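You operate a simulated robot arm through the tools that you are given. There is no shell and no other tool. Be economical: measure what you need, move in short steps, check, and stop when the job is done.

The job below is to be done with a simulated two-armed robot. You get a single attempt, and the scene is never put back.

TASK
Wipe up the spill on the top of the long table with the blue cloth and put it back.

It is judged by the outcome, as a careful person would: the job done as asked, and still so three seconds after it is handed in. It fails if anything else is knocked over, pushed out of place, dropped, spilled or broken. Flat cloth is picked up by pressing the open fingertips on it (5 to 10 N) and closing them slowly along it; thin cloth reads only 2 to 8 mm in the jaws.

THE ROBOT
Two 7-joint arms with two-finger parallel grippers on one trunk, on a base that drives. Base frame: it is fixed to the floor where the robot stands at the start and does not move with it; the origin is under the middle of the robot, x ahead of it, y to its left, z up. Units: cm, rad, N and s.
The left shoulder is at the start at [7, 13.3, 120.1], the right one opposite. Payload 1.57 kg a hand.
Tool frame (each hand has its own): the origin (TCP) lies between the finger pads and is the grasp point; the fingertips stand 3 cm ahead of it; z points along the fingers, y is the line along which they close. The gripper opens to 8 cm. The fingers are 1.7 cm wide and 1.2 cm thick; the gripper's body (4 by 8.2 cm) begins 8 cm behind the TCP.
Orientation is that of the tool frame in the base frame, as a unit quaternion [x, y, z, w]. With the fingers straight down and closing along the base's y, the tool's x points along the base's -x, its y along +y and its z along -z.

THE INTERFACE
- The arms move only by the tool servo_tool. It takes "left_commands", "right_commands" or both (then of equal length, played together; a hand with none holds still); each is a list of rows, each a list of 7 numbers: the opening, from 0 (shut) to 1 (fully open), then the shift along the tool's x, y, z in cm, then the turn, a rotation vector about the tool's x, y, z in rad. In form: [[claw, dx, dy, dz, rx, ry, rz], ...]. A call has 1 to 10 rows; each row shifts and turns the commanded pose from where the row before left it, along the tool's axes as they then stand. Each row takes 0.2 s and may step no farther than 5 cm and 0.15 rad from the row before; otherwise, or with a gripper value out of range, the whole call is refused. A pose out of reach is approached as far as the arm can. The call stops where the force on the tool passes 40 N (or 10 N more than at its start, if that is more) or the arm is blocked; 0.2 s more then pass. The fingers move at their own pace (about 15.3 cm/s each) and stop on an object; they squeeze with about 39 N. The grip force told is the motor's: it shows also when the fingers shut on nothing. Time passes only in rows, and 0.2 s behind the last, so rows that do not move let the fingers close. The reply holds the time, the measured pose of the TCP, the force on the tool along the base axes, the opening and the grip force, in the units named above and with some noise.
- Cameras (640 x 400 px; columns grow to the right, rows downward): "scene" is now at [12.32, -3.25, 140.82]; the picture's right is [-0.38, -0.93, 0.00], its down [-0.71, 0.29, -0.64] and it looks along [0.60, -0.24, -0.77] (base axes); focal length 250 px, centre (320, 200). "left" rides on the left gripper at [7.2, 0.7, -12.2] in its tool frame; the picture's right is [-0.09, 1.00, 0.00], its down [-0.84, -0.08, -0.54] and it looks along [-0.54, -0.05, 0.84] (tool axes); focal length 238 px, centre (320, 200). "right" rides on the right gripper at [7.2, -0.7, -12.2] in its tool frame; the picture's right is [0.09, 1.00, 0.00], its down [-0.84, 0.08, -0.54] and it looks along [-0.54, 0.05, 0.84] (tool axes); focal length 238 px, centre (320, 200). There is no depth. A picture from a camera that has moved, and an enlarged one, comes with that camera's place and axes in the base frame and with its lens.
- capture(camera): a new picture of that camera. The clock stands still meanwhile.
- slide_trunk(by): slides the trunk up (or, below 0, down) by that many cm; the arms and the scene camera ride with it, the base frame stays. It gives what a move gives, with no picture.
- steer(legs): drives the robot by 1 to 6 legs, each [ahead, left, turn to the left] in cm, cm and rad, along the robot's own axes; the way and the turn of a leg run together, so that a leg with both is an arc; at most 150 cm and 3.142 rad a leg. The arms and the cameras ride along, it lands a little off, and it stops where it bumps. It gives what a move gives.
- pan_tilt(pan, tilt): turns the head with the scene camera to pan (to the left, within 1.501 rad either way) and tilt (down, from -0.506 to 1.204), counted from straight ahead of the robot. It gives what a move gives.
- zoom(camera, box): a new picture of the part [left, top, right, bottom] of that camera's present view, enlarged. The clock stands still meanwhile.
- hand_in(): hands the job in; it is judged then, once.

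Work in short steps. Places have to be worked out from the pictures, the camera data and where the tool is seen: move nearer, look again, correct. Check each grasp and each placing, and mend what went wrong. You have 120 turns and 92 pictures in all, those below and enlarged ones among them. Open the grippers and draw the arms clear of the work before you hand the job in, unless the task says otherwise; then end with one line.

The tools are called after "Emit:" by a JSON object that holds its "fn" and its "kwargs". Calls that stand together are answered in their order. servo_tool: Moves the arms, as the interface text tells. Its arguments: {"type":"object","properties":{"left_commands":{"type":"array"},"right_commands":{"type":"array"}},"required":[]} The other tools are called the same way: slide_trunk (by) slides the trunk up or down; steer (legs) drives the base; pan_tilt (pan, tilt) turns the head that bears the scene camera; capture (camera) takes a picture; zoom (camera, box) takes an enlarged picture of a part of a camera's view; hand_in () hands the job in.

At the start:

```text
time: 0.0
left_eef_pos: [49.18, 6.93, 105.32]
left_ee_rot: [0.001, 1.0, 0.001, -0.001]
left_contact_force: [-0.3, -0.4, -0.6]
left_finger_gap: 8.01
left_grasp_force: 0.1
right_eef_pos: [41.89, -34.03, 107.29]
right_ee_rot: [0.0, 1.0, 0.0, 0.0]
right_contact_force: [-0.5, 0.5, -0.3]
right_finger_gap: 8.02
right_grasp_force: 0.0
trunk travel left (down, up): [-77.5, 16.5]
robot x, y, heading: [-0.02, -0.09, 0.0]
head pan, tilt: [-0.387, 0.871]
```

scene: 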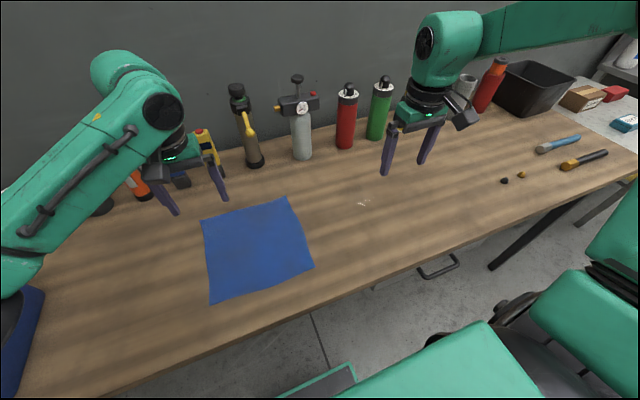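
right: 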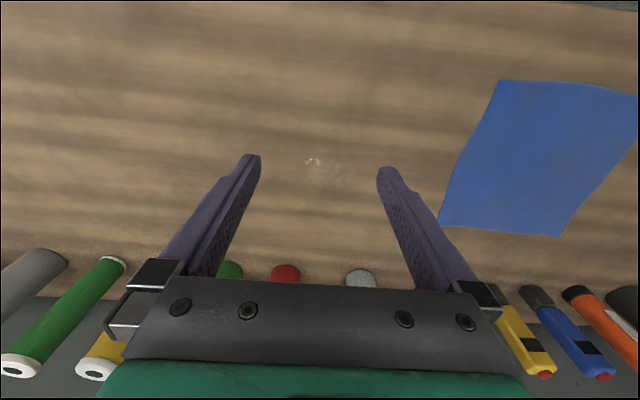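
left: 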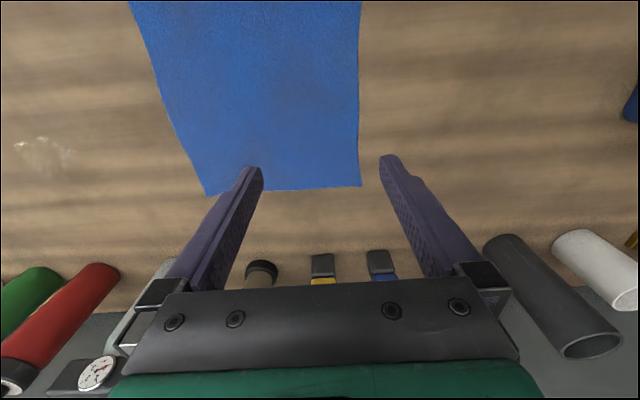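

The spill looks to be near (52, -34), and the cloth spans about x 39–65, y -13 to 13. I'll zoom in on the spill to see how far it extends.

Emit:
{"fn": "zoom", "kwargs": {"camera": "right", "box": [240, 110, 400, 210]}}

Emit:
{"fn": "zoom", "kwargs": {"camera": "scene", "box": [180, 130, 420, 310]}}

```text
4.00 times, centred on (320, 160) of right
camera zoom: at [34.74, -34.7, 119.47], right [-0.09, 1.0, 0.0], down [0.84, 0.08, 0.54], along [0.54, 0.05, -0.84], focal length 953 px, centre (320, 360)
```

zoom: 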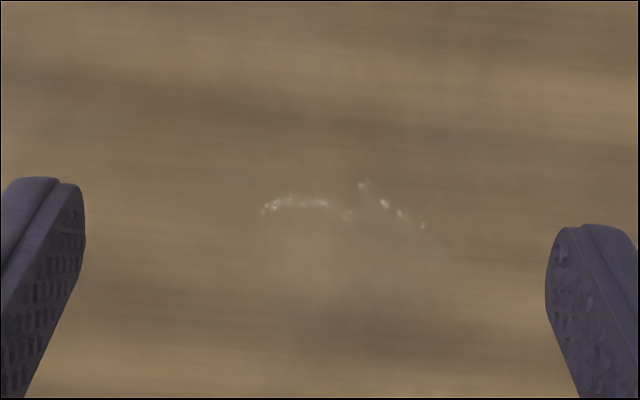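

```text
2.22 times, centred on (300, 220) of scene
camera zoom: at [12.32, -3.25, 140.82], right [-0.38, -0.93, 0.0], down [-0.71, 0.29, -0.64], along [0.6, -0.24, -0.77], focal length 555 px, centre (364, 156)
```

zoom: 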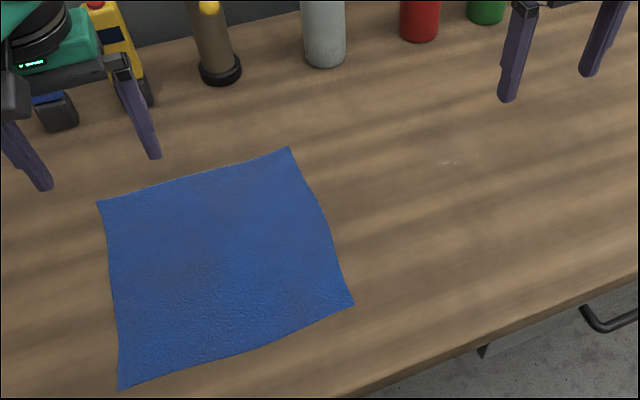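

The glints may only mark the rim of a clear puddle. I'll zoom in from the left camera for a second view.

Emit:
{"fn": "zoom", "kwargs": {"camera": "left", "box": [0, 100, 160, 200]}}

Emit:
{"fn": "zoom", "kwargs": {"camera": "scene", "box": [320, 175, 400, 225]}}

```text
4.00 times, centred on (80, 150) of left
camera zoom: at [42.15, 7.62, 117.37], right [0.09, 1.0, 0.0], down [0.84, -0.08, 0.54], along [0.54, -0.05, -0.84], focal length 953 px, centre (1280, 400)
```

zoom: 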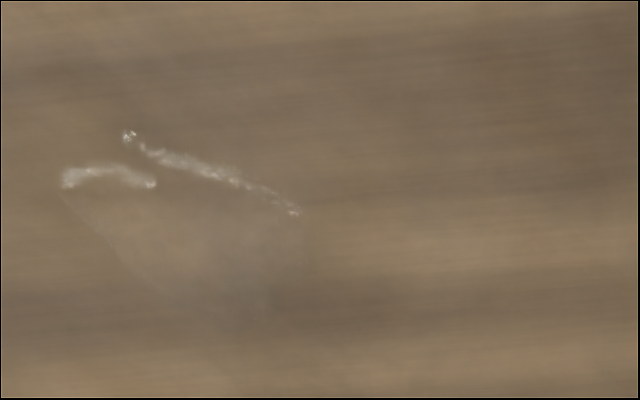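

```text
8.00 times, centred on (360, 200) of scene
camera zoom: at [12.32, -3.25, 140.82], right [-0.38, -0.93, 0.0], down [-0.71, 0.29, -0.64], along [0.6, -0.24, -0.77], focal length 1999 px, centre (0, 200)
```

zoom: 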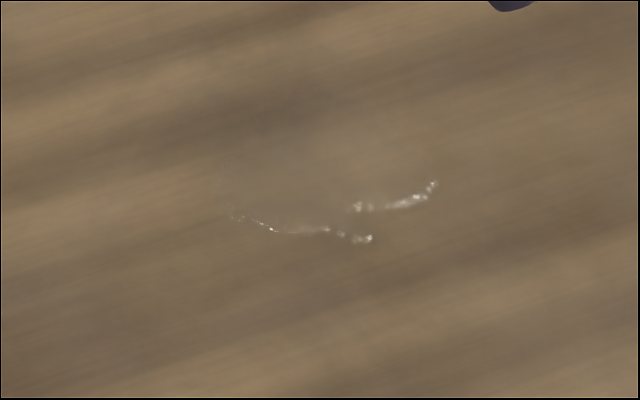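

The camera estimates disagree by a few cm, so I'll bring both hands closer over the cloth's side edges at z≈93 and look again.

Emit:
{"fn": "servo_tool", "kwargs": {"right_commands": [[1, -1.68, 4, 2.35, 0, 0, 0], [1, -1.68, 4, 2.35, 0, 0, 0], [1, -1.68, 4, 2.35, 0, 0, 0], [1, -1.68, 4, 2.35, 0, 0, 0], [1, -1.68, 4, 2.35, 0, 0, 0], [1, -1.68, 4, 2.35, 0, 0, 0]], "left_commands": [[1, -0.47, 0.6, 2.05, 0, 0, 0], [1, -0.47, 0.6, 2.05, 0, 0, 0], [1, -0.47, 0.6, 2.05, 0, 0, 0], [1, -0.47, 0.6, 2.05, 0, 0, 0], [1, -0.47, 0.6, 2.05, 0, 0, 0], [1, -0.47, 0.6, 2.05, 0, 0, 0]]}}

Emit:
{"fn": "capture", "kwargs": {"camera": "right"}}

Emit:
{"fn": "capture", "kwargs": {"camera": "left"}}

Emit:
{"fn": "capture", "kwargs": {"camera": "scene"}}

```text
time: 1.4
left_eef_pos: [52.11, 10.51, 92.85]
left_ee_rot: [0.0, 1.0, -0.001, -0.001]
left_contact_force: [1.3, 0.5, -0.4]
left_finger_gap: 8.02
left_grasp_force: 0.0
right_eef_pos: [52.56, -31.31, 91.72]
right_ee_rot: [-0.005, 1.0, 0.007, 0.0]
right_contact_force: [-0.3, 0.2, 0.1]
right_finger_gap: 8.04
right_grasp_force: 0.0
right hand out of reach, approached as far as the arm can: row 1, 2, 3, 4, 5, 6
trunk travel left (down, up): [-77.5, 16.5]
robot x, y, heading: [-0.17, -0.01, -0.002]
head pan, tilt: [-0.387, 0.871]
```

```text
84 pictures are left
camera right: at [45.25, -32.36, 103.8], right [-0.1, 0.99, 0.01], down [0.84, 0.08, 0.54], along [0.54, 0.07, -0.84], focal length 238 px, centre (320, 200)
```

right: 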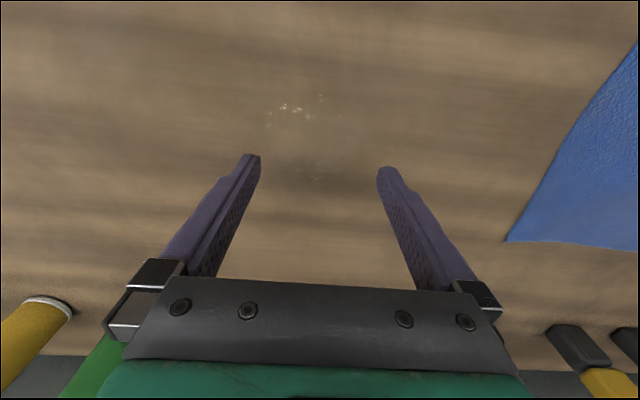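

```text
83 pictures are left
camera left: at [45.06, 11.24, 104.91], right [0.09, 1.0, 0.0], down [0.84, -0.08, 0.54], along [0.54, -0.05, -0.84], focal length 238 px, centre (320, 200)
```

left: 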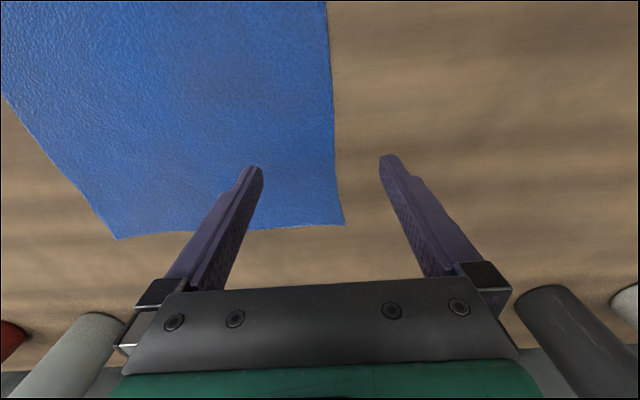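

```text
82 pictures are left
camera scene: at [12.49, -3.27, 140.81], right [-0.38, -0.93, 0.0], down [-0.71, 0.29, -0.64], along [0.59, -0.24, -0.77], focal length 250 px, centre (320, 200)
```

scene: 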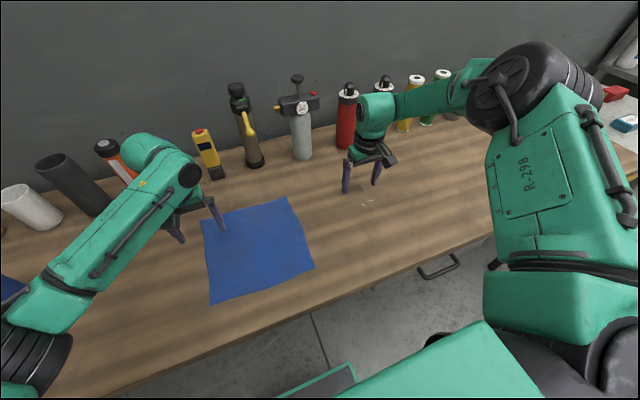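

Putting the views together, they only agree if the table is at z≈85.6. That puts the spill at about x 48.5–56, y -36 to -28, and the cloth at x 37–61, y ±12. I'll try moving the right hand towards y=-9 again, a little higher.

Emit:
{"fn": "servo_tool", "kwargs": {"right_commands": [[1, 1, 2, -1.5, 0, 0, 0], [1, 1, 3, -1, 0, 0, 0], [1, 1, 3, -1, 0, 0, 0], [1, 0, 0, 0, 0, 0, 0]]}}

```text
time: 2.4
left_eef_pos: [52.05, 10.59, 92.87]
left_ee_rot: [0.001, 1.0, 0.0, -0.001]
left_contact_force: [1.0, -0.1, 0.3]
left_finger_gap: 7.99
left_grasp_force: 0.1
right_eef_pos: [50.02, -31.79, 94.27]
right_ee_rot: [-0.003, 1.0, 0.003, 0.0]
right_contact_force: [1.0, 0.7, -0.3]
right_finger_gap: 8.01
right_grasp_force: 0.0
right hand out of reach, approached as far as the arm can: row 1, 2, 3
trunk travel left (down, up): [-77.5, 16.5]
robot x, y, heading: [-0.08, 0.02, 0.001]
head pan, tilt: [-0.387, 0.871]
```

The right hand is stuck at y≈-31.7, probably at a joint limit. I'll try turning the wrist to see whether that frees it.

Emit:
{"fn": "servo_tool", "kwargs": {"right_commands": [[1, 0, 0, -1, 0, 0, 0.15], [1, 0, 0, -1, 0, 0, 0.15], [1, 0, 0, 0, 0, 0, 0.15], [1, 0, 0, 0, 0, 0, 0.15], [1, 0, 2, 0, 0, 0, 0], [1, 0, 2, 0, 0, 0, 0]]}}

```text
time: 3.8
left_eef_pos: [52.0, 10.51, 92.77]
left_ee_rot: [0.0, 1.0, 0.0, -0.001]
left_contact_force: [0.4, 0.8, 0.0]
left_finger_gap: 8.01
left_grasp_force: 0.1
right_eef_pos: [48.01, -45.97, 92.44]
right_ee_rot: [0.294, 0.956, 0.004, 0.0]
right_contact_force: [0.0, 0.3, 0.6]
right_finger_gap: 7.99
right_grasp_force: 0.0
right hand out of reach, approached as far as the arm can: row 1, 2, 3, 4, 5, 6
trunk travel left (down, up): [-77.5, 16.5]
robot x, y, heading: [-0.05, -0.1, -0.004]
head pan, tilt: [-0.387, 0.871]
```

Turning that way pushed the limit outward, so the wrist yaw is what's binding. I'll turn it the other way, aiming for fingers closing along x.

Emit:
{"fn": "servo_tool", "kwargs": {"right_commands": [[1, 0, 0, -0.3, 0, 0, -0.15], [1, 0, 0, 0, 0, 0, -0.15], [1, 0, 0, 0, 0, 0, -0.15], [1, 0, 0, 0, 0, 0, -0.15], [1, 0, 0, 0, 0, 0, -0.15], [1, 0, 0, 0, 0, 0, -0.15], [1, 0, 0, 0, 0, 0, -0.15], [1, 0, 0, 0, 0, 0, -0.15], [1, 0, 0, 0, 0, 0, -0.15], [1, 0, 0, 0, 0, 0, -0.15]]}}

```text
time: 6.0
left_eef_pos: [52.0, 10.43, 92.85]
left_ee_rot: [0.0, 1.0, 0.0, -0.001]
left_contact_force: [-0.3, 0.4, 0.5]
left_finger_gap: 8.01
left_grasp_force: 0.1
right_eef_pos: [48.09, -46.08, 92.77]
right_ee_rot: [-0.436, 0.9, 0.0, 0.0]
right_contact_force: [-0.2, -0.1, 0.4]
right_finger_gap: 8.01
right_grasp_force: 0.1
trunk travel left (down, up): [-77.5, 16.5]
robot x, y, heading: [-0.34, 0.23, 0.001]
head pan, tilt: [-0.387, 0.871]
```

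Turning worked and there was no reach warning. I'll finish the turn to 90°, then move in to about (49, -9), slightly higher.

Emit:
{"fn": "servo_tool", "kwargs": {"right_commands": [[1, 0, 0, -1, 0, 0, -0.15], [1, 0, 0, -1, 0, 0, -0.15], [1, 0, 0, 0, 0, 0, -0.15], [1, 0, 0, 0, 0, 0, -0.15], [1, 0, 0, 0, 0, 0, -0.07], [1, -4.5, -0.2, 0, 0, 0, 0], [1, -4.5, -0.2, 0, 0, 0, 0], [1, -4.5, -0.2, 0, 0, 0, 0], [1, -4.5, -0.2, 0, 0, 0, 0]]}}

Emit:
{"fn": "servo_tool", "kwargs": {"right_commands": [[1, -4.5, 0, 0, 0, 0, 0], [1, -4.5, 0, 0, 0, 0, 0], [1, -4.5, 0, 0, 0, 0, 0], [1, -4.5, 0, 0, 0, 0, 0]]}}

Emit:
{"fn": "capture", "kwargs": {"camera": "right"}}

```text
time: 8.0
left_eef_pos: [52.14, 10.51, 92.85]
left_ee_rot: [0.0, 1.0, 0.0, -0.001]
left_contact_force: [0.0, 0.1, 0.2]
left_finger_gap: 8.0
left_grasp_force: 0.1
right_eef_pos: [48.7, -27.99, 94.93]
right_ee_rot: [-0.706, 0.708, 0.0, 0.0]
right_contact_force: [-0.4, 0.2, -0.4]
right_finger_gap: 7.98
right_grasp_force: 0.1
trunk travel left (down, up): [-77.5, 16.5]
robot x, y, heading: [-0.14, 0.08, -0.005]
head pan, tilt: [-0.387, 0.871]
```

```text
time: 9.0
left_eef_pos: [51.96, 10.51, 92.93]
left_ee_rot: [0.0, 1.0, -0.001, 0.0]
left_contact_force: [-0.3, 0.3, 0.2]
left_finger_gap: 8.01
left_grasp_force: 0.2
right_eef_pos: [46.43, -12.35, 96.06]
right_ee_rot: [-0.706, 0.708, -0.001, -0.001]
right_contact_force: [-0.1, 0.5, 0.1]
right_finger_gap: 8.0
right_grasp_force: 0.0
right hand out of reach, approached as far as the arm can: row 3, 4
trunk travel left (down, up): [-77.5, 16.5]
robot x, y, heading: [0.03, -0.27, 0.005]
head pan, tilt: [-0.387, 0.871]
```

```text
81 pictures are left
camera right: at [47.05, -19.67, 108.31], right [-1.0, -0.09, 0.0], down [-0.08, 0.84, 0.54], along [-0.05, 0.54, -0.84], focal length 238 px, centre (320, 200)
```

right: 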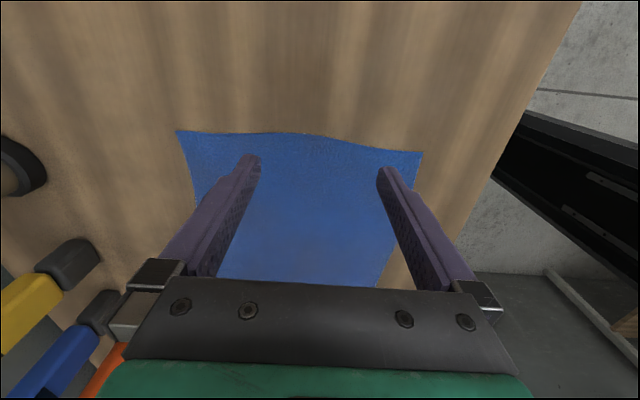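

The right hand now reaches to y=-12.3, right at the cloth's edge (y≈-12.5). Driving the base 8 cm left will give the right arm room.

Emit:
{"fn": "steer", "kwargs": {"legs": [[0, 8, 0]]}}

Emit:
{"fn": "capture", "kwargs": {"camera": "right"}}

```text
time: 10.1
left_eef_pos: [52.0, 18.32, 92.86]
left_ee_rot: [0.001, 1.0, 0.001, -0.001]
left_contact_force: [-0.1, -0.4, 1.0]
left_finger_gap: 7.99
left_grasp_force: 0.0
right_eef_pos: [46.55, -4.63, 96.15]
right_ee_rot: [-0.707, 0.708, 0.001, 0.001]
right_contact_force: [0.3, -0.5, -0.4]
right_finger_gap: 8.0
right_grasp_force: 0.1
trunk travel left (down, up): [-77.5, 16.5]
robot x, y, heading: [-0.04, 7.93, -0.0]
head pan, tilt: [-0.387, 0.871]
```

```text
80 pictures are left
camera right: at [47.16, -12.0, 108.18], right [-1.0, -0.09, 0.0], down [-0.08, 0.84, 0.54], along [-0.05, 0.54, -0.84], focal length 238 px, centre (320, 200)
```

right: 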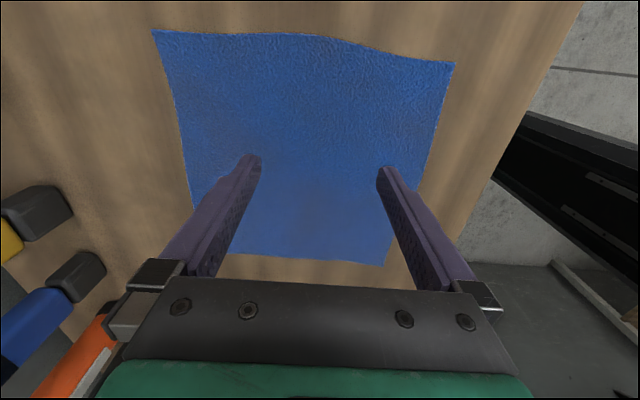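

I'll set the half-open right hand over (51.5, -9) and the left over (51.5, 9), then probe downward.

Emit:
{"fn": "servo_tool", "kwargs": {"right_commands": [[0.5, 1.5, -1.65, 1, 0, 0, 0], [0.5, 1.5, -1.65, 1, 0, 0, 0], [0.5, 1.4, -1.65, 1, 0, 0, 0], [0.5, 0, 0, 1, 0, 0, 0], [0.5, 0, 0, 0.7, 0, 0, 0], [0.5, 0, 0, 0.5, 0, 0, 0]], "left_commands": [[0.5, 0.2, -3.1, 0, 0, 0, 0], [0.5, 0.2, -3.1, 0, 0, 0, 0], [0.5, 0.1, -3.1, 0, 0, 0, 0], [0.5, 0, 0, 0.6, 0, 0, 0], [0.5, 0, 0, 0.6, 0, 0, 0], [0.5, 0, 0, 0.6, 0, 0, 0]]}}

Emit:
{"fn": "capture", "kwargs": {"camera": "right"}}

Emit:
{"fn": "capture", "kwargs": {"camera": "left"}}

```text
time: 11.5
left_eef_pos: [51.46, 9.14, 91.01]
left_ee_rot: [0.0, 1.0, 0.0, 0.0]
left_contact_force: [0.4, -0.2, 0.7]
left_finger_gap: 4.01
left_grasp_force: 0.0
right_eef_pos: [49.22, -10.53, 92.09]
right_ee_rot: [-0.706, 0.709, 0.0, 0.001]
right_contact_force: [-0.6, 0.1, -0.1]
right_finger_gap: 3.97
right_grasp_force: 0.2
right hand out of reach, approached as far as the arm can: row 1, 2, 3, 4, 5
trunk travel left (down, up): [-77.5, 16.5]
robot x, y, heading: [-0.22, 7.88, -0.002]
head pan, tilt: [-0.387, 0.871]
```

```text
79 pictures are left
camera right: at [49.81, -17.87, 104.31], right [-1.0, -0.09, 0.0], down [-0.08, 0.84, 0.54], along [-0.05, 0.54, -0.84], focal length 238 px, centre (320, 200)
```

right: 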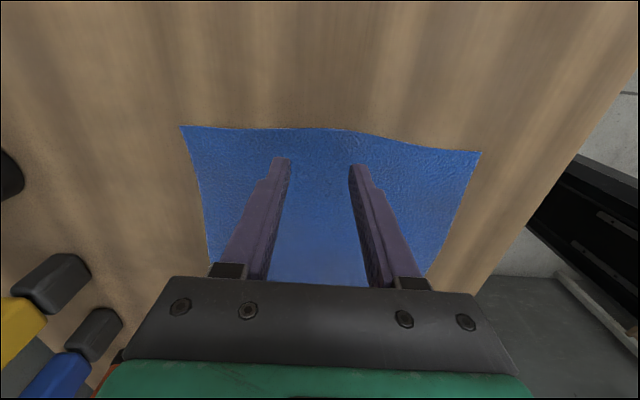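

```text
78 pictures are left
camera left: at [44.4, 9.87, 103.13], right [0.09, 1.0, 0.0], down [0.84, -0.08, 0.54], along [0.54, -0.05, -0.84], focal length 238 px, centre (320, 200)
```

left: 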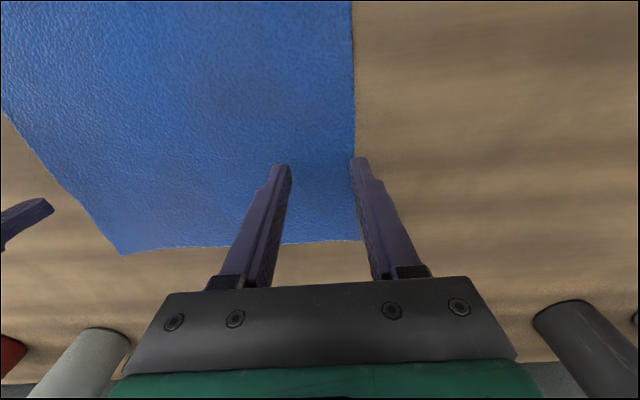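

The left hand is too close to the edge and the right is at its x limit. I'll drive the base slightly forward and left, then move the left hand inward.

Emit:
{"fn": "steer", "kwargs": {"legs": [[3.5, 1.5, 0]]}}

Emit:
{"fn": "servo_tool", "kwargs": {"left_commands": [[0.5, 1.2, -1.6, 0, 0, 0, 0], [0.5, 1.2, -1.6, 0, 0, 0, 0]], "right_commands": [[0.5, 0, 0, 0.8, 0, 0, 0], [0.5, 0, 0, 0.8, 0, 0, 0]]}}

```text
time: 12.3
left_eef_pos: [54.57, 10.39, 91.28]
left_ee_rot: [0.001, 1.0, 0.0, 0.001]
left_contact_force: [0.0, -1.2, 0.2]
left_finger_gap: 4.0
left_grasp_force: 0.1
right_eef_pos: [52.24, -9.25, 92.36]
right_ee_rot: [-0.706, 0.708, 0.0, 0.004]
right_contact_force: [0.4, -0.8, -1.0]
right_finger_gap: 3.96
right_grasp_force: 0.1
trunk travel left (down, up): [-77.5, 16.5]
robot x, y, heading: [3.73, 9.77, 0.006]
head pan, tilt: [-0.387, 0.871]
```

```text
time: 12.9
left_eef_pos: [52.32, 7.33, 91.14]
left_ee_rot: [0.0, 1.0, 0.0, 0.0]
left_contact_force: [-0.3, 0.1, -0.2]
left_finger_gap: 4.01
left_grasp_force: 0.0
right_eef_pos: [51.99, -9.41, 91.0]
right_ee_rot: [-0.706, 0.708, -0.001, 0.003]
right_contact_force: [0.6, 0.4, 1.6]
right_finger_gap: 4.0
right_grasp_force: 0.0
right hand out of reach, approached as far as the arm can: row 1, 2
trunk travel left (down, up): [-77.5, 16.5]
robot x, y, heading: [3.32, 9.68, 0.0]
head pan, tilt: [-0.387, 0.871]
```

Both hands are well placed. I'll lower to TCP z≈89.2, just above the expected contact, and read the forces.

Emit:
{"fn": "servo_tool", "kwargs": {"left_commands": [[0.5, 0, 0, 0.6, 0, 0, 0], [0.5, 0, 0, 0.6, 0, 0, 0], [0.5, 0, 0, 0.6, 0, 0, 0]], "right_commands": [[0.5, 0.1, 0.6, 0.6, 0, 0, 0], [0.5, 0, 0, 0.6, 0, 0, 0], [0.5, 0, 0, 0.6, 0, 0, 0]]}}

Emit:
{"fn": "capture", "kwargs": {"camera": "right"}}

```text
time: 13.7
left_eef_pos: [52.59, 7.4, 89.12]
left_ee_rot: [0.001, 1.0, -0.001, 0.0]
left_contact_force: [-0.1, 0.9, 0.5]
left_finger_gap: 4.0
left_grasp_force: 0.1
right_eef_pos: [51.33, -9.68, 89.41]
right_ee_rot: [-0.706, 0.708, 0.0, 0.001]
right_contact_force: [0.4, 1.4, 0.4]
right_finger_gap: 3.99
right_grasp_force: 0.0
right hand out of reach, approached as far as the arm can: row 3
trunk travel left (down, up): [-77.5, 16.5]
robot x, y, heading: [3.54, 9.82, 0.001]
head pan, tilt: [-0.387, 0.871]
```

```text
77 pictures are left
camera right: at [51.8, -17.05, 101.58], right [-1.0, -0.09, 0.0], down [-0.08, 0.84, 0.54], along [-0.05, 0.54, -0.84], focal length 238 px, centre (320, 200)
```

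right: 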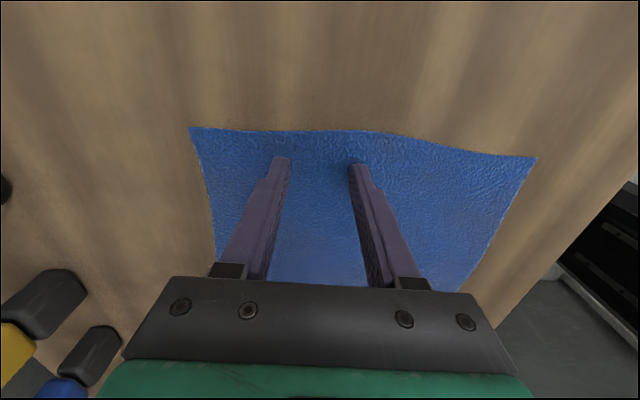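

No contact yet. I'll keep descending in small steps.

Emit:
{"fn": "servo_tool", "kwargs": {"left_commands": [[0.5, 0, 0, 0.3, 0, 0, 0], [0.5, 0, 0, 0.3, 0, 0, 0]], "right_commands": [[0.5, 0.1, 0.3, 0.4, 0, 0, 0], [0.5, 0, 0.2, 0.4, 0, 0, 0]]}}

```text
time: 14.3
left_eef_pos: [52.43, 7.45, 89.16]
left_ee_rot: [0.001, 1.0, -0.003, 0.004]
left_contact_force: [5.0, -1.6, 22.5]
left_finger_gap: 3.98
left_grasp_force: 0.1
right_eef_pos: [50.49, -9.83, 89.15]
right_ee_rot: [-0.706, 0.708, -0.002, 0.004]
right_contact_force: [2.5, -0.9, 15.5]
right_finger_gap: 3.74
right_grasp_force: 0.2
trunk travel left (down, up): [-77.5, 16.5]
robot x, y, heading: [3.32, 9.45, -0.002]
head pan, tilt: [-0.387, 0.871]
```

Contact is at TCP z≈89.15, so the surface is near z 86.1. The forces are high, so I'll ease up to about 7 N and then close slowly.

Emit:
{"fn": "servo_tool", "kwargs": {"left_commands": [[0.5, 0, 0, -0.2, 0, 0, 0], [0.5, 0, 0, -0.2, 0, 0, 0]], "right_commands": [[0.5, 0, 0, -0.2, 0, 0, 0], [0.5, 0, 0, 0, 0, 0, 0]]}}

```text
time: 14.9
left_eef_pos: [52.3, 7.6, 89.1]
left_ee_rot: [0.0, 1.0, -0.001, 0.0]
left_contact_force: [2.1, -2.5, 10.7]
left_finger_gap: 3.96
left_grasp_force: 0.1
right_eef_pos: [50.51, -9.79, 89.06]
right_ee_rot: [-0.706, 0.708, -0.001, 0.003]
right_contact_force: [3.0, -1.6, 15.3]
right_finger_gap: 3.8
right_grasp_force: 0.1
trunk travel left (down, up): [-77.5, 16.5]
robot x, y, heading: [3.82, 9.37, 0.006]
head pan, tilt: [-0.387, 0.871]
```

Left is at 10.7 N and right at 15 N. I'll ease a little more and close both slowly.

Emit:
{"fn": "servo_tool", "kwargs": {"left_commands": [[0.5, 0, 0, -0.05, 0, 0, 0], [0.45, 0, 0, 0, 0, 0, 0], [0.4, 0, 0, 0, 0, 0, 0], [0.35, 0, 0, 0, 0, 0, 0], [0.3, 0, 0, 0, 0, 0, 0], [0.25, 0, 0, 0, 0, 0, 0], [0.2, 0, 0, 0, 0, 0, 0], [0.14, 0, 0, 0, 0, 0, 0], [0.07, 0, 0, 0, 0, 0, 0], [0, 0, 0, 0, 0, 0, 0]], "right_commands": [[0.5, 0, 0, -0.2, 0, 0, 0], [0.45, 0, 0, 0, 0, 0, 0], [0.4, 0, 0, 0, 0, 0, 0], [0.35, 0, 0, 0, 0, 0, 0], [0.3, 0, 0, 0, 0, 0, 0], [0.25, 0, 0, 0, 0, 0, 0], [0.2, 0, 0, 0, 0, 0, 0], [0.14, 0, 0, 0, 0, 0, 0], [0.07, 0, 0, 0, 0, 0, 0], [0, 0, 0, 0, 0, 0, 0]]}}

Emit:
{"fn": "capture", "kwargs": {"camera": "right"}}

Emit:
{"fn": "capture", "kwargs": {"camera": "left"}}

```text
time: 17.1
left_eef_pos: [52.51, 7.36, 89.18]
left_ee_rot: [0.001, 1.0, 0.0, -0.001]
left_contact_force: [-0.5, -0.3, 2.2]
left_finger_gap: 0.18
left_grasp_force: 23.3
right_eef_pos: [50.77, -9.72, 89.11]
right_ee_rot: [-0.706, 0.708, 0.0, 0.001]
right_contact_force: [0.1, -0.6, 2.8]
right_finger_gap: 0.19
right_grasp_force: 23.3
trunk travel left (down, up): [-77.5, 16.5]
robot x, y, heading: [3.52, 9.71, 0.001]
head pan, tilt: [-0.387, 0.871]
```

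```text
76 pictures are left
camera right: at [51.28, -17.14, 101.26], right [-1.0, -0.09, 0.0], down [-0.08, 0.84, 0.54], along [-0.05, 0.54, -0.84], focal length 238 px, centre (320, 200)
```

right: 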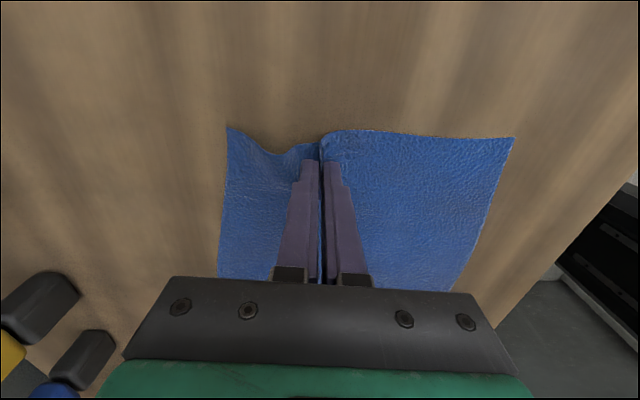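

```text
75 pictures are left
camera left: at [45.41, 8.18, 101.19], right [0.09, 1.0, 0.0], down [0.84, -0.08, 0.54], along [0.54, -0.05, -0.84], focal length 238 px, centre (320, 200)
```

left: 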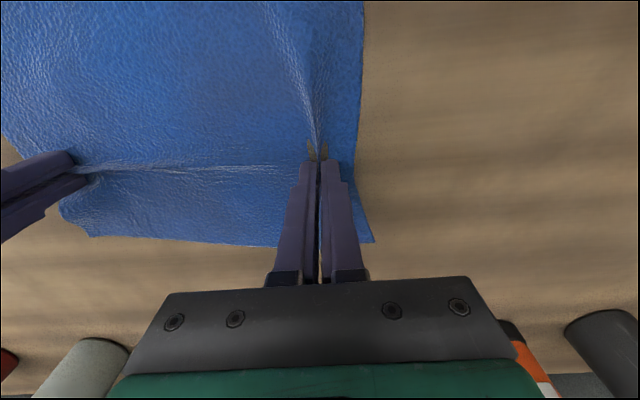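

Both jaws read about 2 mm and the pictures show cloth pinched in each hand. Before dragging with the base, I'll check there is free floor on the right.

Emit:
{"fn": "pan_tilt", "kwargs": {"pan": -1.2, "tilt": 0.9}}

Emit:
{"fn": "capture", "kwargs": {"camera": "scene"}}

```text
time: 18.3
left_eef_pos: [52.42, 7.41, 89.09]
left_ee_rot: [0.001, 1.0, -0.001, 0.001]
left_contact_force: [-1.1, 0.5, 1.3]
left_finger_gap: 0.17
left_grasp_force: 23.4
right_eef_pos: [50.65, -9.77, 89.12]
right_ee_rot: [-0.706, 0.708, 0.0, 0.002]
right_contact_force: [-0.3, -0.6, 2.4]
right_finger_gap: 0.19
right_grasp_force: 23.7
trunk travel left (down, up): [-77.5, 16.5]
robot x, y, heading: [3.41, 9.4, -0.002]
head pan, tilt: [-1.201, 0.901]
```

```text
74 pictures are left
camera scene: at [11.34, 2.12, 140.61], right [-0.93, -0.36, 0.0], down [-0.28, 0.73, -0.62], along [0.22, -0.58, -0.78], focal length 250 px, centre (320, 200)
```

scene: 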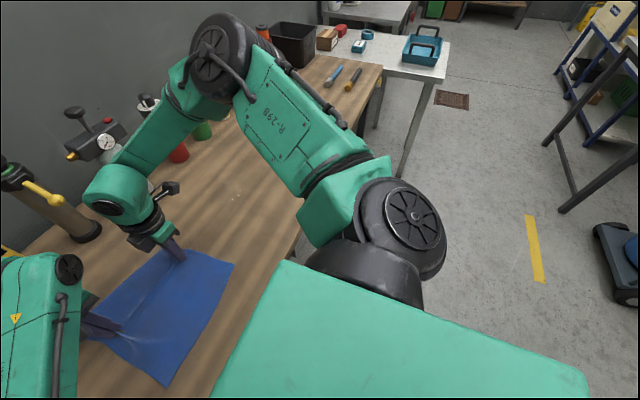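

The floor is clear on the right, and the arm stays near x<57 while the bottles stand at x≈69 and beyond. I'll drag the cloth by driving the base 15 cm to the right, then check.

Emit:
{"fn": "steer", "kwargs": {"legs": [[0, -15, 0]]}}

Emit:
{"fn": "capture", "kwargs": {"camera": "scene"}}

Emit:
{"fn": "capture", "kwargs": {"camera": "right"}}

```text
time: 19.6
left_eef_pos: [52.49, -7.46, 89.13]
left_ee_rot: [0.002, 1.0, -0.001, 0.0]
left_contact_force: [1.6, -0.1, 0.5]
left_finger_gap: 0.16
left_grasp_force: 23.1
right_eef_pos: [50.61, -24.74, 89.13]
right_ee_rot: [-0.706, 0.708, -0.001, 0.0]
right_contact_force: [0.9, 1.6, 3.9]
right_finger_gap: 0.19
right_grasp_force: 24.1
trunk travel left (down, up): [-77.5, 16.5]
robot x, y, heading: [3.43, -5.64, 0.0]
head pan, tilt: [-1.201, 0.901]
```

```text
73 pictures are left
camera scene: at [11.3, -12.7, 140.61], right [-0.93, -0.36, 0.0], down [-0.28, 0.73, -0.62], along [0.22, -0.58, -0.78], focal length 250 px, centre (320, 200)
```

scene: 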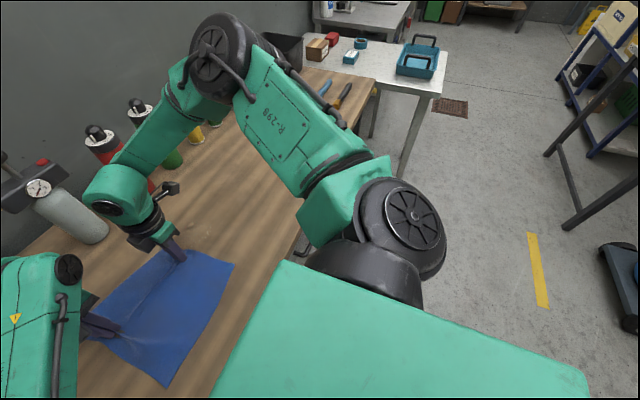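

```text
72 pictures are left
camera right: at [51.19, -32.04, 101.26], right [-1.0, -0.09, 0.0], down [-0.07, 0.84, 0.54], along [-0.05, 0.54, -0.84], focal length 238 px, centre (320, 200)
```

right: 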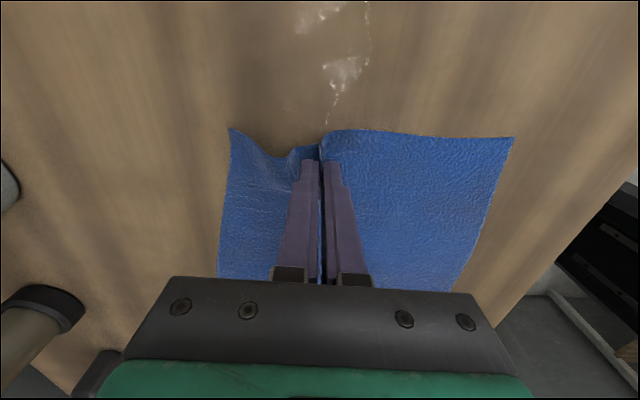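

The drag works and the cloth holds its shape. I'll press the right hand slightly more and go on across the spill.

Emit:
{"fn": "servo_tool", "kwargs": {"right_commands": [[0, 0, 0, 0.12, 0, 0, 0]], "left_commands": [[0, 0, 0, 0.1, 0, 0, 0]]}}

Emit:
{"fn": "steer", "kwargs": {"legs": [[0, -16, 0]]}}

Emit:
{"fn": "capture", "kwargs": {"camera": "right"}}

Emit:
{"fn": "capture", "kwargs": {"camera": "left"}}

```text
time: 20.0
left_eef_pos: [52.42, -7.59, 89.15]
left_ee_rot: [0.001, 1.0, -0.001, -0.001]
left_contact_force: [1.1, -0.6, 2.1]
left_finger_gap: 0.16
left_grasp_force: 23.6
right_eef_pos: [50.55, -24.71, 89.27]
right_ee_rot: [-0.705, 0.709, -0.001, 0.002]
right_contact_force: [1.3, -1.2, 8.0]
right_finger_gap: 0.2
right_grasp_force: 23.7
trunk travel left (down, up): [-77.5, 16.5]
robot x, y, heading: [3.58, -5.37, -0.002]
head pan, tilt: [-1.201, 0.901]
```

```text
time: 21.5
left_eef_pos: [52.31, -23.57, 89.09]
left_ee_rot: [0.002, 1.0, 0.0, 0.0]
left_contact_force: [-0.2, -0.5, 0.0]
left_finger_gap: 0.17
left_grasp_force: 23.1
right_eef_pos: [50.55, -40.88, 89.13]
right_ee_rot: [-0.705, 0.709, -0.001, 0.002]
right_contact_force: [1.2, -2.0, 18.1]
right_finger_gap: 0.2
right_grasp_force: 24.1
trunk travel left (down, up): [-77.5, 16.5]
robot x, y, heading: [3.26, -21.4, -0.003]
head pan, tilt: [-1.201, 0.901]
```

```text
71 pictures are left
camera right: at [50.99, -48.19, 101.23], right [-1.0, -0.09, 0.0], down [-0.08, 0.84, 0.54], along [-0.04, 0.54, -0.84], focal length 238 px, centre (320, 200)
```

right: 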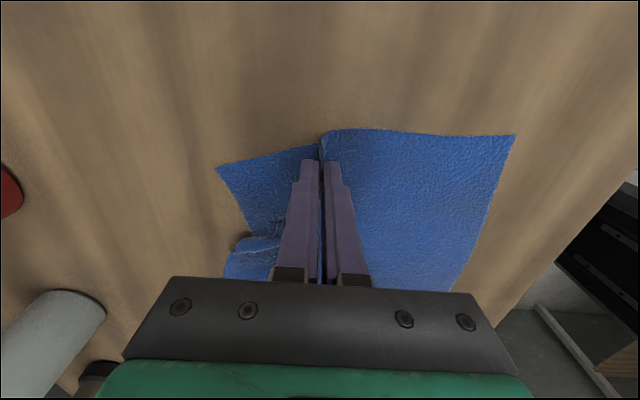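

```text
70 pictures are left
camera left: at [45.2, -22.86, 101.19], right [0.1, 1.0, 0.0], down [0.84, -0.08, 0.54], along [0.54, -0.05, -0.84], focal length 238 px, centre (320, 200)
```

left: 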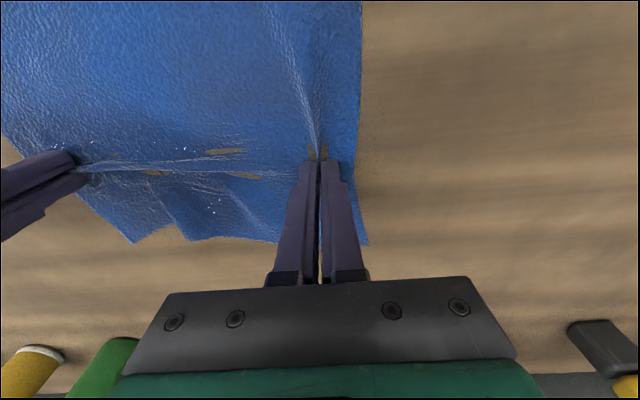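

Right press is at 18 N, so I'll ease it a touch, then scrub back and forth with a shift in x to cover the whole spill.

Emit:
{"fn": "servo_tool", "kwargs": {"right_commands": [[0, 0, 0, -0.08, 0, 0, 0]], "left_commands": [[0, 0, 0, 0.1, 0, 0, 0]]}}

Emit:
{"fn": "steer", "kwargs": {"legs": [[2.5, 0, 0], [0, 14, 0], [-4, 0, 0], [0, -14, 0], [1.5, 0, 0]]}}

Emit:
{"fn": "capture", "kwargs": {"camera": "left"}}

Emit:
{"fn": "capture", "kwargs": {"camera": "right"}}

```text
time: 21.9
left_eef_pos: [52.37, -23.62, 89.21]
left_ee_rot: [0.001, 1.0, -0.001, 0.002]
left_contact_force: [-0.7, -0.5, 10.5]
left_finger_gap: 0.17
left_grasp_force: 23.3
right_eef_pos: [50.59, -40.75, 89.15]
right_ee_rot: [-0.705, 0.709, -0.001, 0.002]
right_contact_force: [-0.3, 0.3, -0.1]
right_finger_gap: 0.18
right_grasp_force: 23.8
trunk travel left (down, up): [-77.5, 16.5]
robot x, y, heading: [3.39, -21.33, -0.006]
head pan, tilt: [-1.201, 0.901]
```

```text
time: 25.4
left_eef_pos: [52.37, -23.63, 89.19]
left_ee_rot: [0.003, 1.0, -0.001, 0.001]
left_contact_force: [0.5, -0.5, 22.4]
left_finger_gap: 0.19
left_grasp_force: 23.8
right_eef_pos: [50.43, -40.85, 89.12]
right_ee_rot: [-0.704, 0.71, -0.001, 0.002]
right_contact_force: [0.9, 0.0, 0.3]
right_finger_gap: 0.21
right_grasp_force: 23.1
trunk travel left (down, up): [-77.5, 16.5]
robot x, y, heading: [3.46, -21.42, -0.005]
head pan, tilt: [-1.201, 0.901]
```

```text
69 pictures are left
camera left: at [45.25, -22.84, 101.15], right [0.1, 1.0, 0.0], down [0.84, -0.08, 0.54], along [0.54, -0.05, -0.84], focal length 238 px, centre (320, 200)
```

left: 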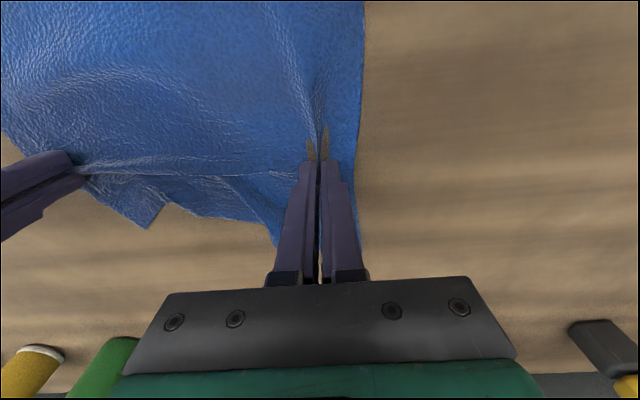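

```text
68 pictures are left
camera right: at [50.99, -48.16, 101.35], right [-1.0, -0.09, 0.0], down [-0.07, 0.84, 0.54], along [-0.04, 0.54, -0.84], focal length 238 px, centre (320, 200)
```

right: 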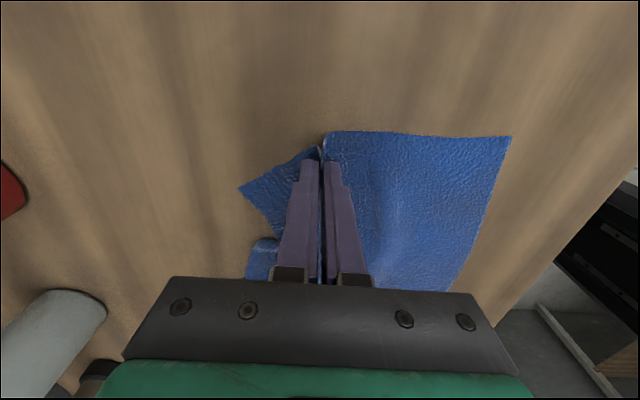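

The specks are no longer visible. I'll ease the left press and drag the cloth back 15 cm to uncover the spill area.

Emit:
{"fn": "servo_tool", "kwargs": {"right_commands": [[0, 0, 0, 0.03, 0, 0, 0]], "left_commands": [[0, 0, 0, -0.15, 0, 0, 0]]}}

Emit:
{"fn": "steer", "kwargs": {"legs": [[0, 18, 0]]}}

Emit:
{"fn": "capture", "kwargs": {"camera": "right"}}

Emit:
{"fn": "capture", "kwargs": {"camera": "scene"}}

```text
time: 25.8
left_eef_pos: [52.46, -23.6, 89.19]
left_ee_rot: [0.003, 1.0, -0.001, 0.0]
left_contact_force: [0.4, -0.3, 1.2]
left_finger_gap: 0.17
left_grasp_force: 23.2
right_eef_pos: [50.6, -40.86, 89.15]
right_ee_rot: [-0.704, 0.71, 0.0, 0.002]
right_contact_force: [-1.0, 0.6, 3.7]
right_finger_gap: 0.2
right_grasp_force: 23.5
trunk travel left (down, up): [-77.5, 16.5]
robot x, y, heading: [3.86, -21.35, -0.005]
head pan, tilt: [-1.201, 0.901]
```

```text
time: 27.3
left_eef_pos: [52.62, -5.54, 89.17]
left_ee_rot: [0.002, 1.0, -0.001, 0.001]
left_contact_force: [-0.2, -0.9, 0.3]
left_finger_gap: 0.18
left_grasp_force: 23.1
right_eef_pos: [50.65, -22.87, 89.16]
right_ee_rot: [-0.705, 0.709, -0.001, 0.001]
right_contact_force: [0.1, -2.2, 8.2]
right_finger_gap: 0.17
right_grasp_force: 23.5
trunk travel left (down, up): [-77.5, 16.5]
robot x, y, heading: [3.64, -3.63, -0.002]
head pan, tilt: [-1.201, 0.901]
```

```text
67 pictures are left
camera right: at [51.25, -30.23, 101.26], right [-1.0, -0.09, 0.0], down [-0.08, 0.84, 0.54], along [-0.04, 0.54, -0.84], focal length 238 px, centre (320, 200)
```

right: 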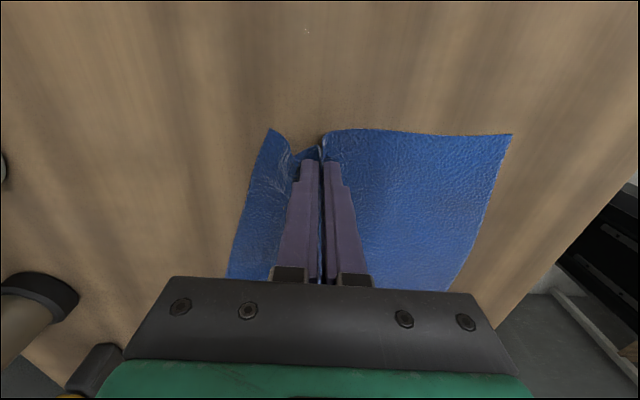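

```text
66 pictures are left
camera scene: at [11.31, -10.94, 140.61], right [-0.93, -0.36, 0.0], down [-0.28, 0.73, -0.62], along [0.22, -0.58, -0.78], focal length 250 px, centre (320, 200)
```

scene: 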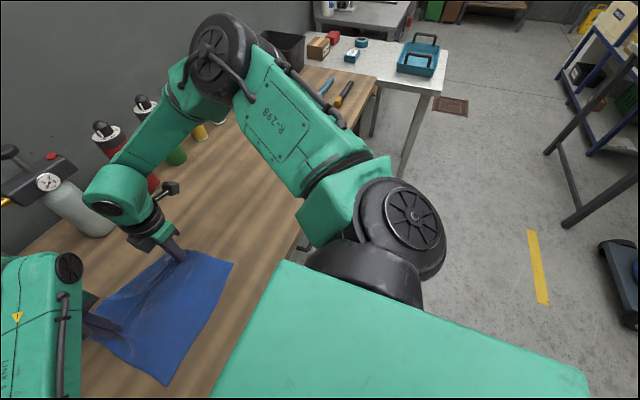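

One small glint remains at about (308, 30) in the right view, so I'll zoom in on it.

Emit:
{"fn": "zoom", "kwargs": {"camera": "right", "box": [220, 0, 420, 125]}}

```text
3.20 times, centred on (320, 62) of right
camera zoom: at [51.25, -30.23, 101.26], right [-1.0, -0.09, 0.0], down [-0.08, 0.84, 0.54], along [-0.04, 0.54, -0.84], focal length 763 px, centre (320, 640)
```

zoom: 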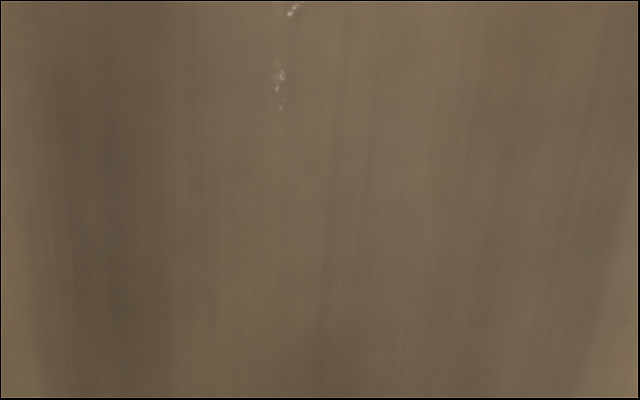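

A remnant is left near (52, -31), perhaps continuing out of view. I'll back off 6 cm more to see all of it.

Emit:
{"fn": "steer", "kwargs": {"legs": [[0, 6, 0]]}}

Emit:
{"fn": "pan_tilt", "kwargs": {"pan": -0.6, "tilt": 0.75}}

Emit:
{"fn": "capture", "kwargs": {"camera": "scene"}}

Emit:
{"fn": "capture", "kwargs": {"camera": "left"}}

```text
time: 28.2
left_eef_pos: [52.6, 0.18, 89.1]
left_ee_rot: [0.002, 1.0, 0.0, 0.0]
left_contact_force: [0.8, -0.5, 0.6]
left_finger_gap: 0.16
left_grasp_force: 23.7
right_eef_pos: [50.77, -17.18, 89.06]
right_ee_rot: [-0.705, 0.709, -0.002, 0.003]
right_contact_force: [0.0, -1.8, 5.6]
right_finger_gap: 0.19
right_grasp_force: 23.5
trunk travel left (down, up): [-77.5, 16.5]
robot x, y, heading: [3.14, 2.53, -0.006]
head pan, tilt: [-1.201, 0.901]
```

```text
time: 29.2
left_eef_pos: [52.65, 0.29, 89.14]
left_ee_rot: [0.002, 1.0, 0.0, 0.001]
left_contact_force: [0.2, -0.2, 1.8]
left_finger_gap: 0.16
left_grasp_force: 23.1
right_eef_pos: [50.76, -16.96, 89.15]
right_ee_rot: [-0.705, 0.709, -0.002, 0.002]
right_contact_force: [0.1, 0.9, 3.7]
right_finger_gap: 0.17
right_grasp_force: 23.8
trunk travel left (down, up): [-77.5, 16.5]
robot x, y, heading: [3.63, 2.68, -0.002]
head pan, tilt: [-0.6, 0.75]
```

```text
64 pictures are left
camera scene: at [15.48, -2.63, 141.8], right [-0.57, -0.82, 0.0], down [-0.56, 0.39, -0.73], along [0.6, -0.41, -0.68], focal length 250 px, centre (320, 200)
```

scene: 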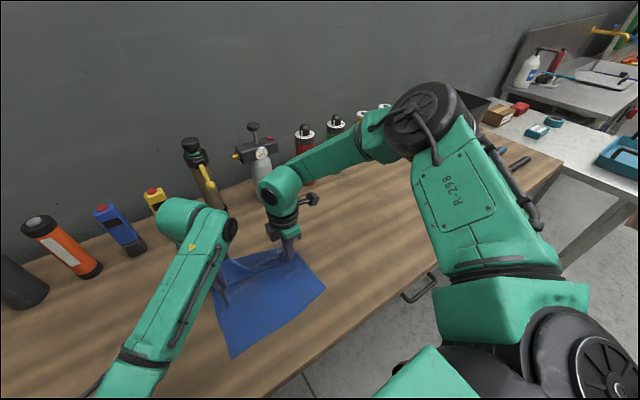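

```text
63 pictures are left
camera left: at [45.47, 1.04, 101.18], right [0.1, 1.0, 0.0], down [0.84, -0.08, 0.54], along [0.54, -0.05, -0.84], focal length 238 px, centre (320, 200)
```

left: 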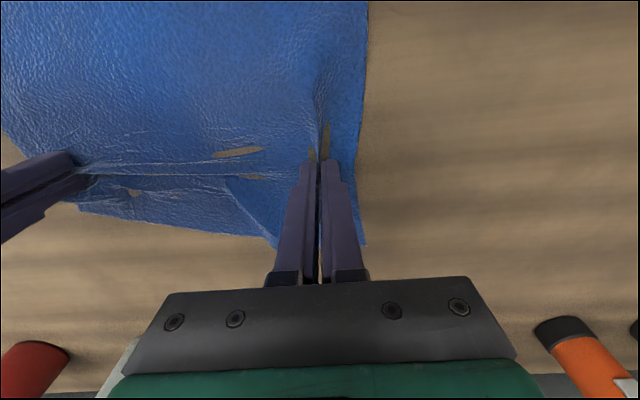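

I'll zoom the scene camera on the spill area, expected near (331, 231).

Emit:
{"fn": "zoom", "kwargs": {"camera": "scene", "box": [290, 205, 378, 260]}}

Emit:
{"fn": "capture", "kwargs": {"camera": "right"}}

```text
7.27 times, centred on (334, 232) of scene
camera zoom: at [15.48, -2.63, 141.8], right [-0.57, -0.82, 0.0], down [-0.56, 0.39, -0.73], along [0.6, -0.41, -0.68], focal length 1818 px, centre (218, -36)
```

zoom: 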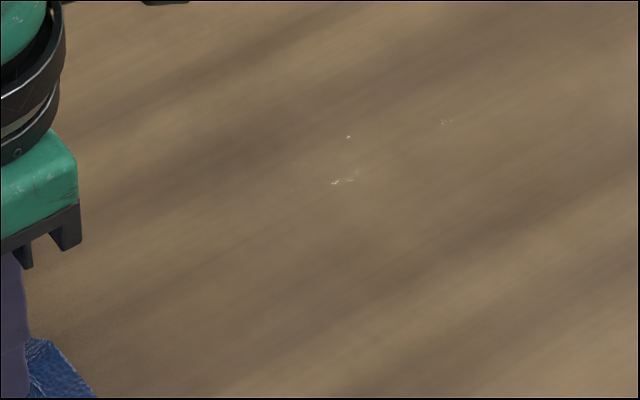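

```text
61 pictures are left
camera right: at [51.32, -24.33, 101.29], right [-1.0, -0.09, 0.0], down [-0.08, 0.84, 0.54], along [-0.04, 0.54, -0.84], focal length 238 px, centre (320, 200)
```

right: 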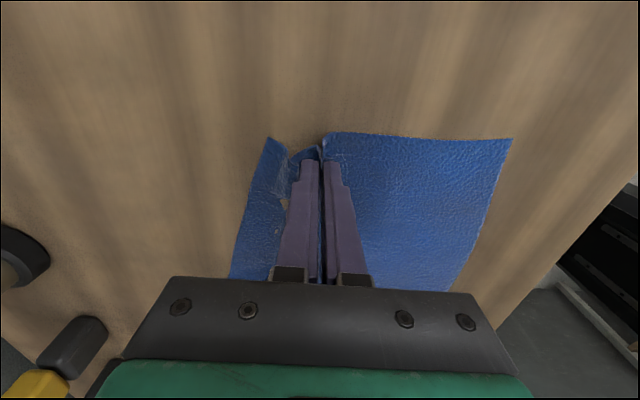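

Some remnants lie at x 51–54, y -30 to -39. I'll scrub again with the right fingertips running at x≈52–54.

Emit:
{"fn": "servo_tool", "kwargs": {"right_commands": [[0, 0, 0, 0.08, 0, 0, 0]], "left_commands": [[0, 0, 0, 0, 0, 0, 0]]}}

Emit:
{"fn": "steer", "kwargs": {"legs": [[1.5, 0, 0], [0, -26, 0], [1, 0, 0], [0, 15, 0], [1, 0, 0], [0, -15, 0]]}}

Emit:
{"fn": "capture", "kwargs": {"camera": "left"}}

```text
time: 29.6
left_eef_pos: [52.56, 0.24, 89.13]
left_ee_rot: [0.002, 1.0, -0.001, 0.0]
left_contact_force: [-0.2, 0.6, -0.4]
left_finger_gap: 0.15
left_grasp_force: 23.2
right_eef_pos: [50.77, -16.99, 89.03]
right_ee_rot: [-0.705, 0.709, -0.002, 0.002]
right_contact_force: [0.2, -1.0, 8.4]
right_finger_gap: 0.19
right_grasp_force: 23.9
trunk travel left (down, up): [-77.5, 16.5]
robot x, y, heading: [3.11, 2.44, -0.002]
head pan, tilt: [-0.6, 0.75]
```

```text
time: 34.5
left_eef_pos: [56.02, -25.74, 89.15]
left_ee_rot: [0.002, 1.0, -0.001, 0.001]
left_contact_force: [0.0, 0.0, -0.2]
left_finger_gap: 0.16
left_grasp_force: 23.9
right_eef_pos: [54.01, -42.97, 89.09]
right_ee_rot: [-0.705, 0.709, -0.002, 0.002]
right_contact_force: [0.3, 0.2, 11.6]
right_finger_gap: 0.2
right_grasp_force: 23.8
trunk travel left (down, up): [-77.5, 16.5]
robot x, y, heading: [6.92, -23.6, -0.004]
head pan, tilt: [-0.6, 0.75]
```

```text
60 pictures are left
camera left: at [48.8, -25.01, 101.22], right [0.1, 1.0, 0.0], down [0.84, -0.08, 0.54], along [0.54, -0.05, -0.84], focal length 238 px, centre (320, 200)
```

left: 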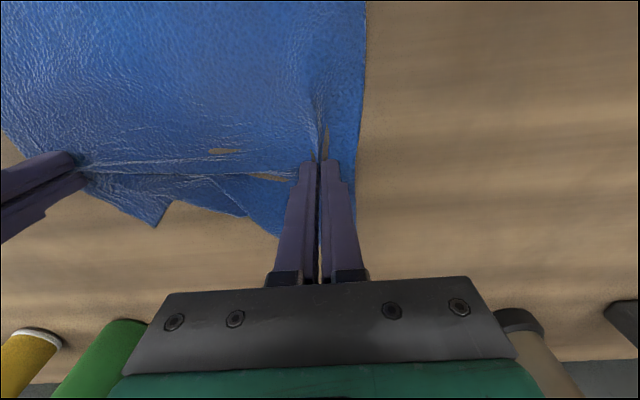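

I'll do one more stroke at an intermediate x, then draw back and inspect.

Emit:
{"fn": "steer", "kwargs": {"legs": [[0, 15, 0], [-1.2, 0, 0], [0, -15, 0], [-1.2, 0, 0], [0, 26, 0], [-1.1, 0, 0]]}}

Emit:
{"fn": "zoom", "kwargs": {"camera": "scene", "box": [290, 205, 378, 260]}}

Emit:
{"fn": "capture", "kwargs": {"camera": "right"}}

```text
time: 39.4
left_eef_pos: [52.46, 0.3, 89.14]
left_ee_rot: [0.0, 1.0, -0.001, 0.0]
left_contact_force: [-0.4, -1.2, 0.2]
left_finger_gap: 0.19
left_grasp_force: 23.9
right_eef_pos: [50.61, -16.75, 89.04]
right_ee_rot: [-0.706, 0.708, -0.002, 0.002]
right_contact_force: [-2.6, 0.5, 6.8]
right_finger_gap: 0.18
right_grasp_force: 23.9
trunk travel left (down, up): [-77.5, 16.5]
robot x, y, heading: [3.7, 2.28, -0.002]
head pan, tilt: [-0.6, 0.75]
```

```text
7.27 times, centred on (334, 232) of scene
camera zoom: at [15.27, -2.6, 141.82], right [-0.56, -0.83, 0.0], down [-0.56, 0.38, -0.73], along [0.6, -0.41, -0.68], focal length 1818 px, centre (218, -36)
```

zoom: 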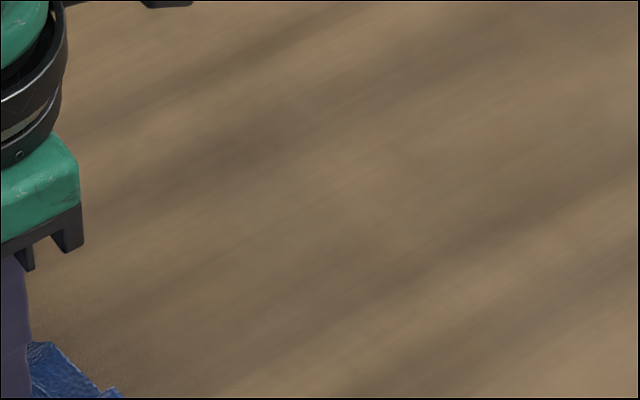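

```text
58 pictures are left
camera right: at [51.18, -24.24, 101.28], right [-1.0, -0.09, 0.0], down [-0.08, 0.84, 0.54], along [-0.04, 0.54, -0.84], focal length 238 px, centre (320, 200)
```

right: 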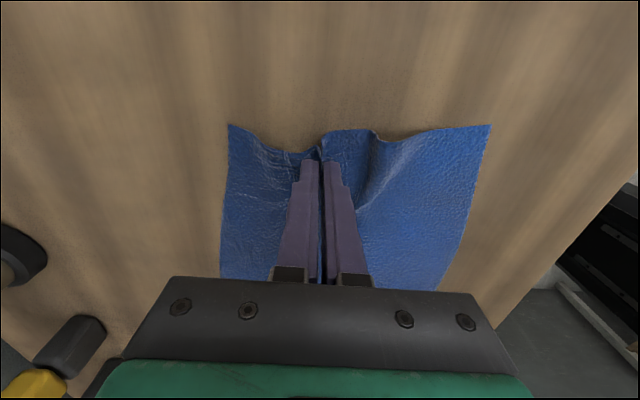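

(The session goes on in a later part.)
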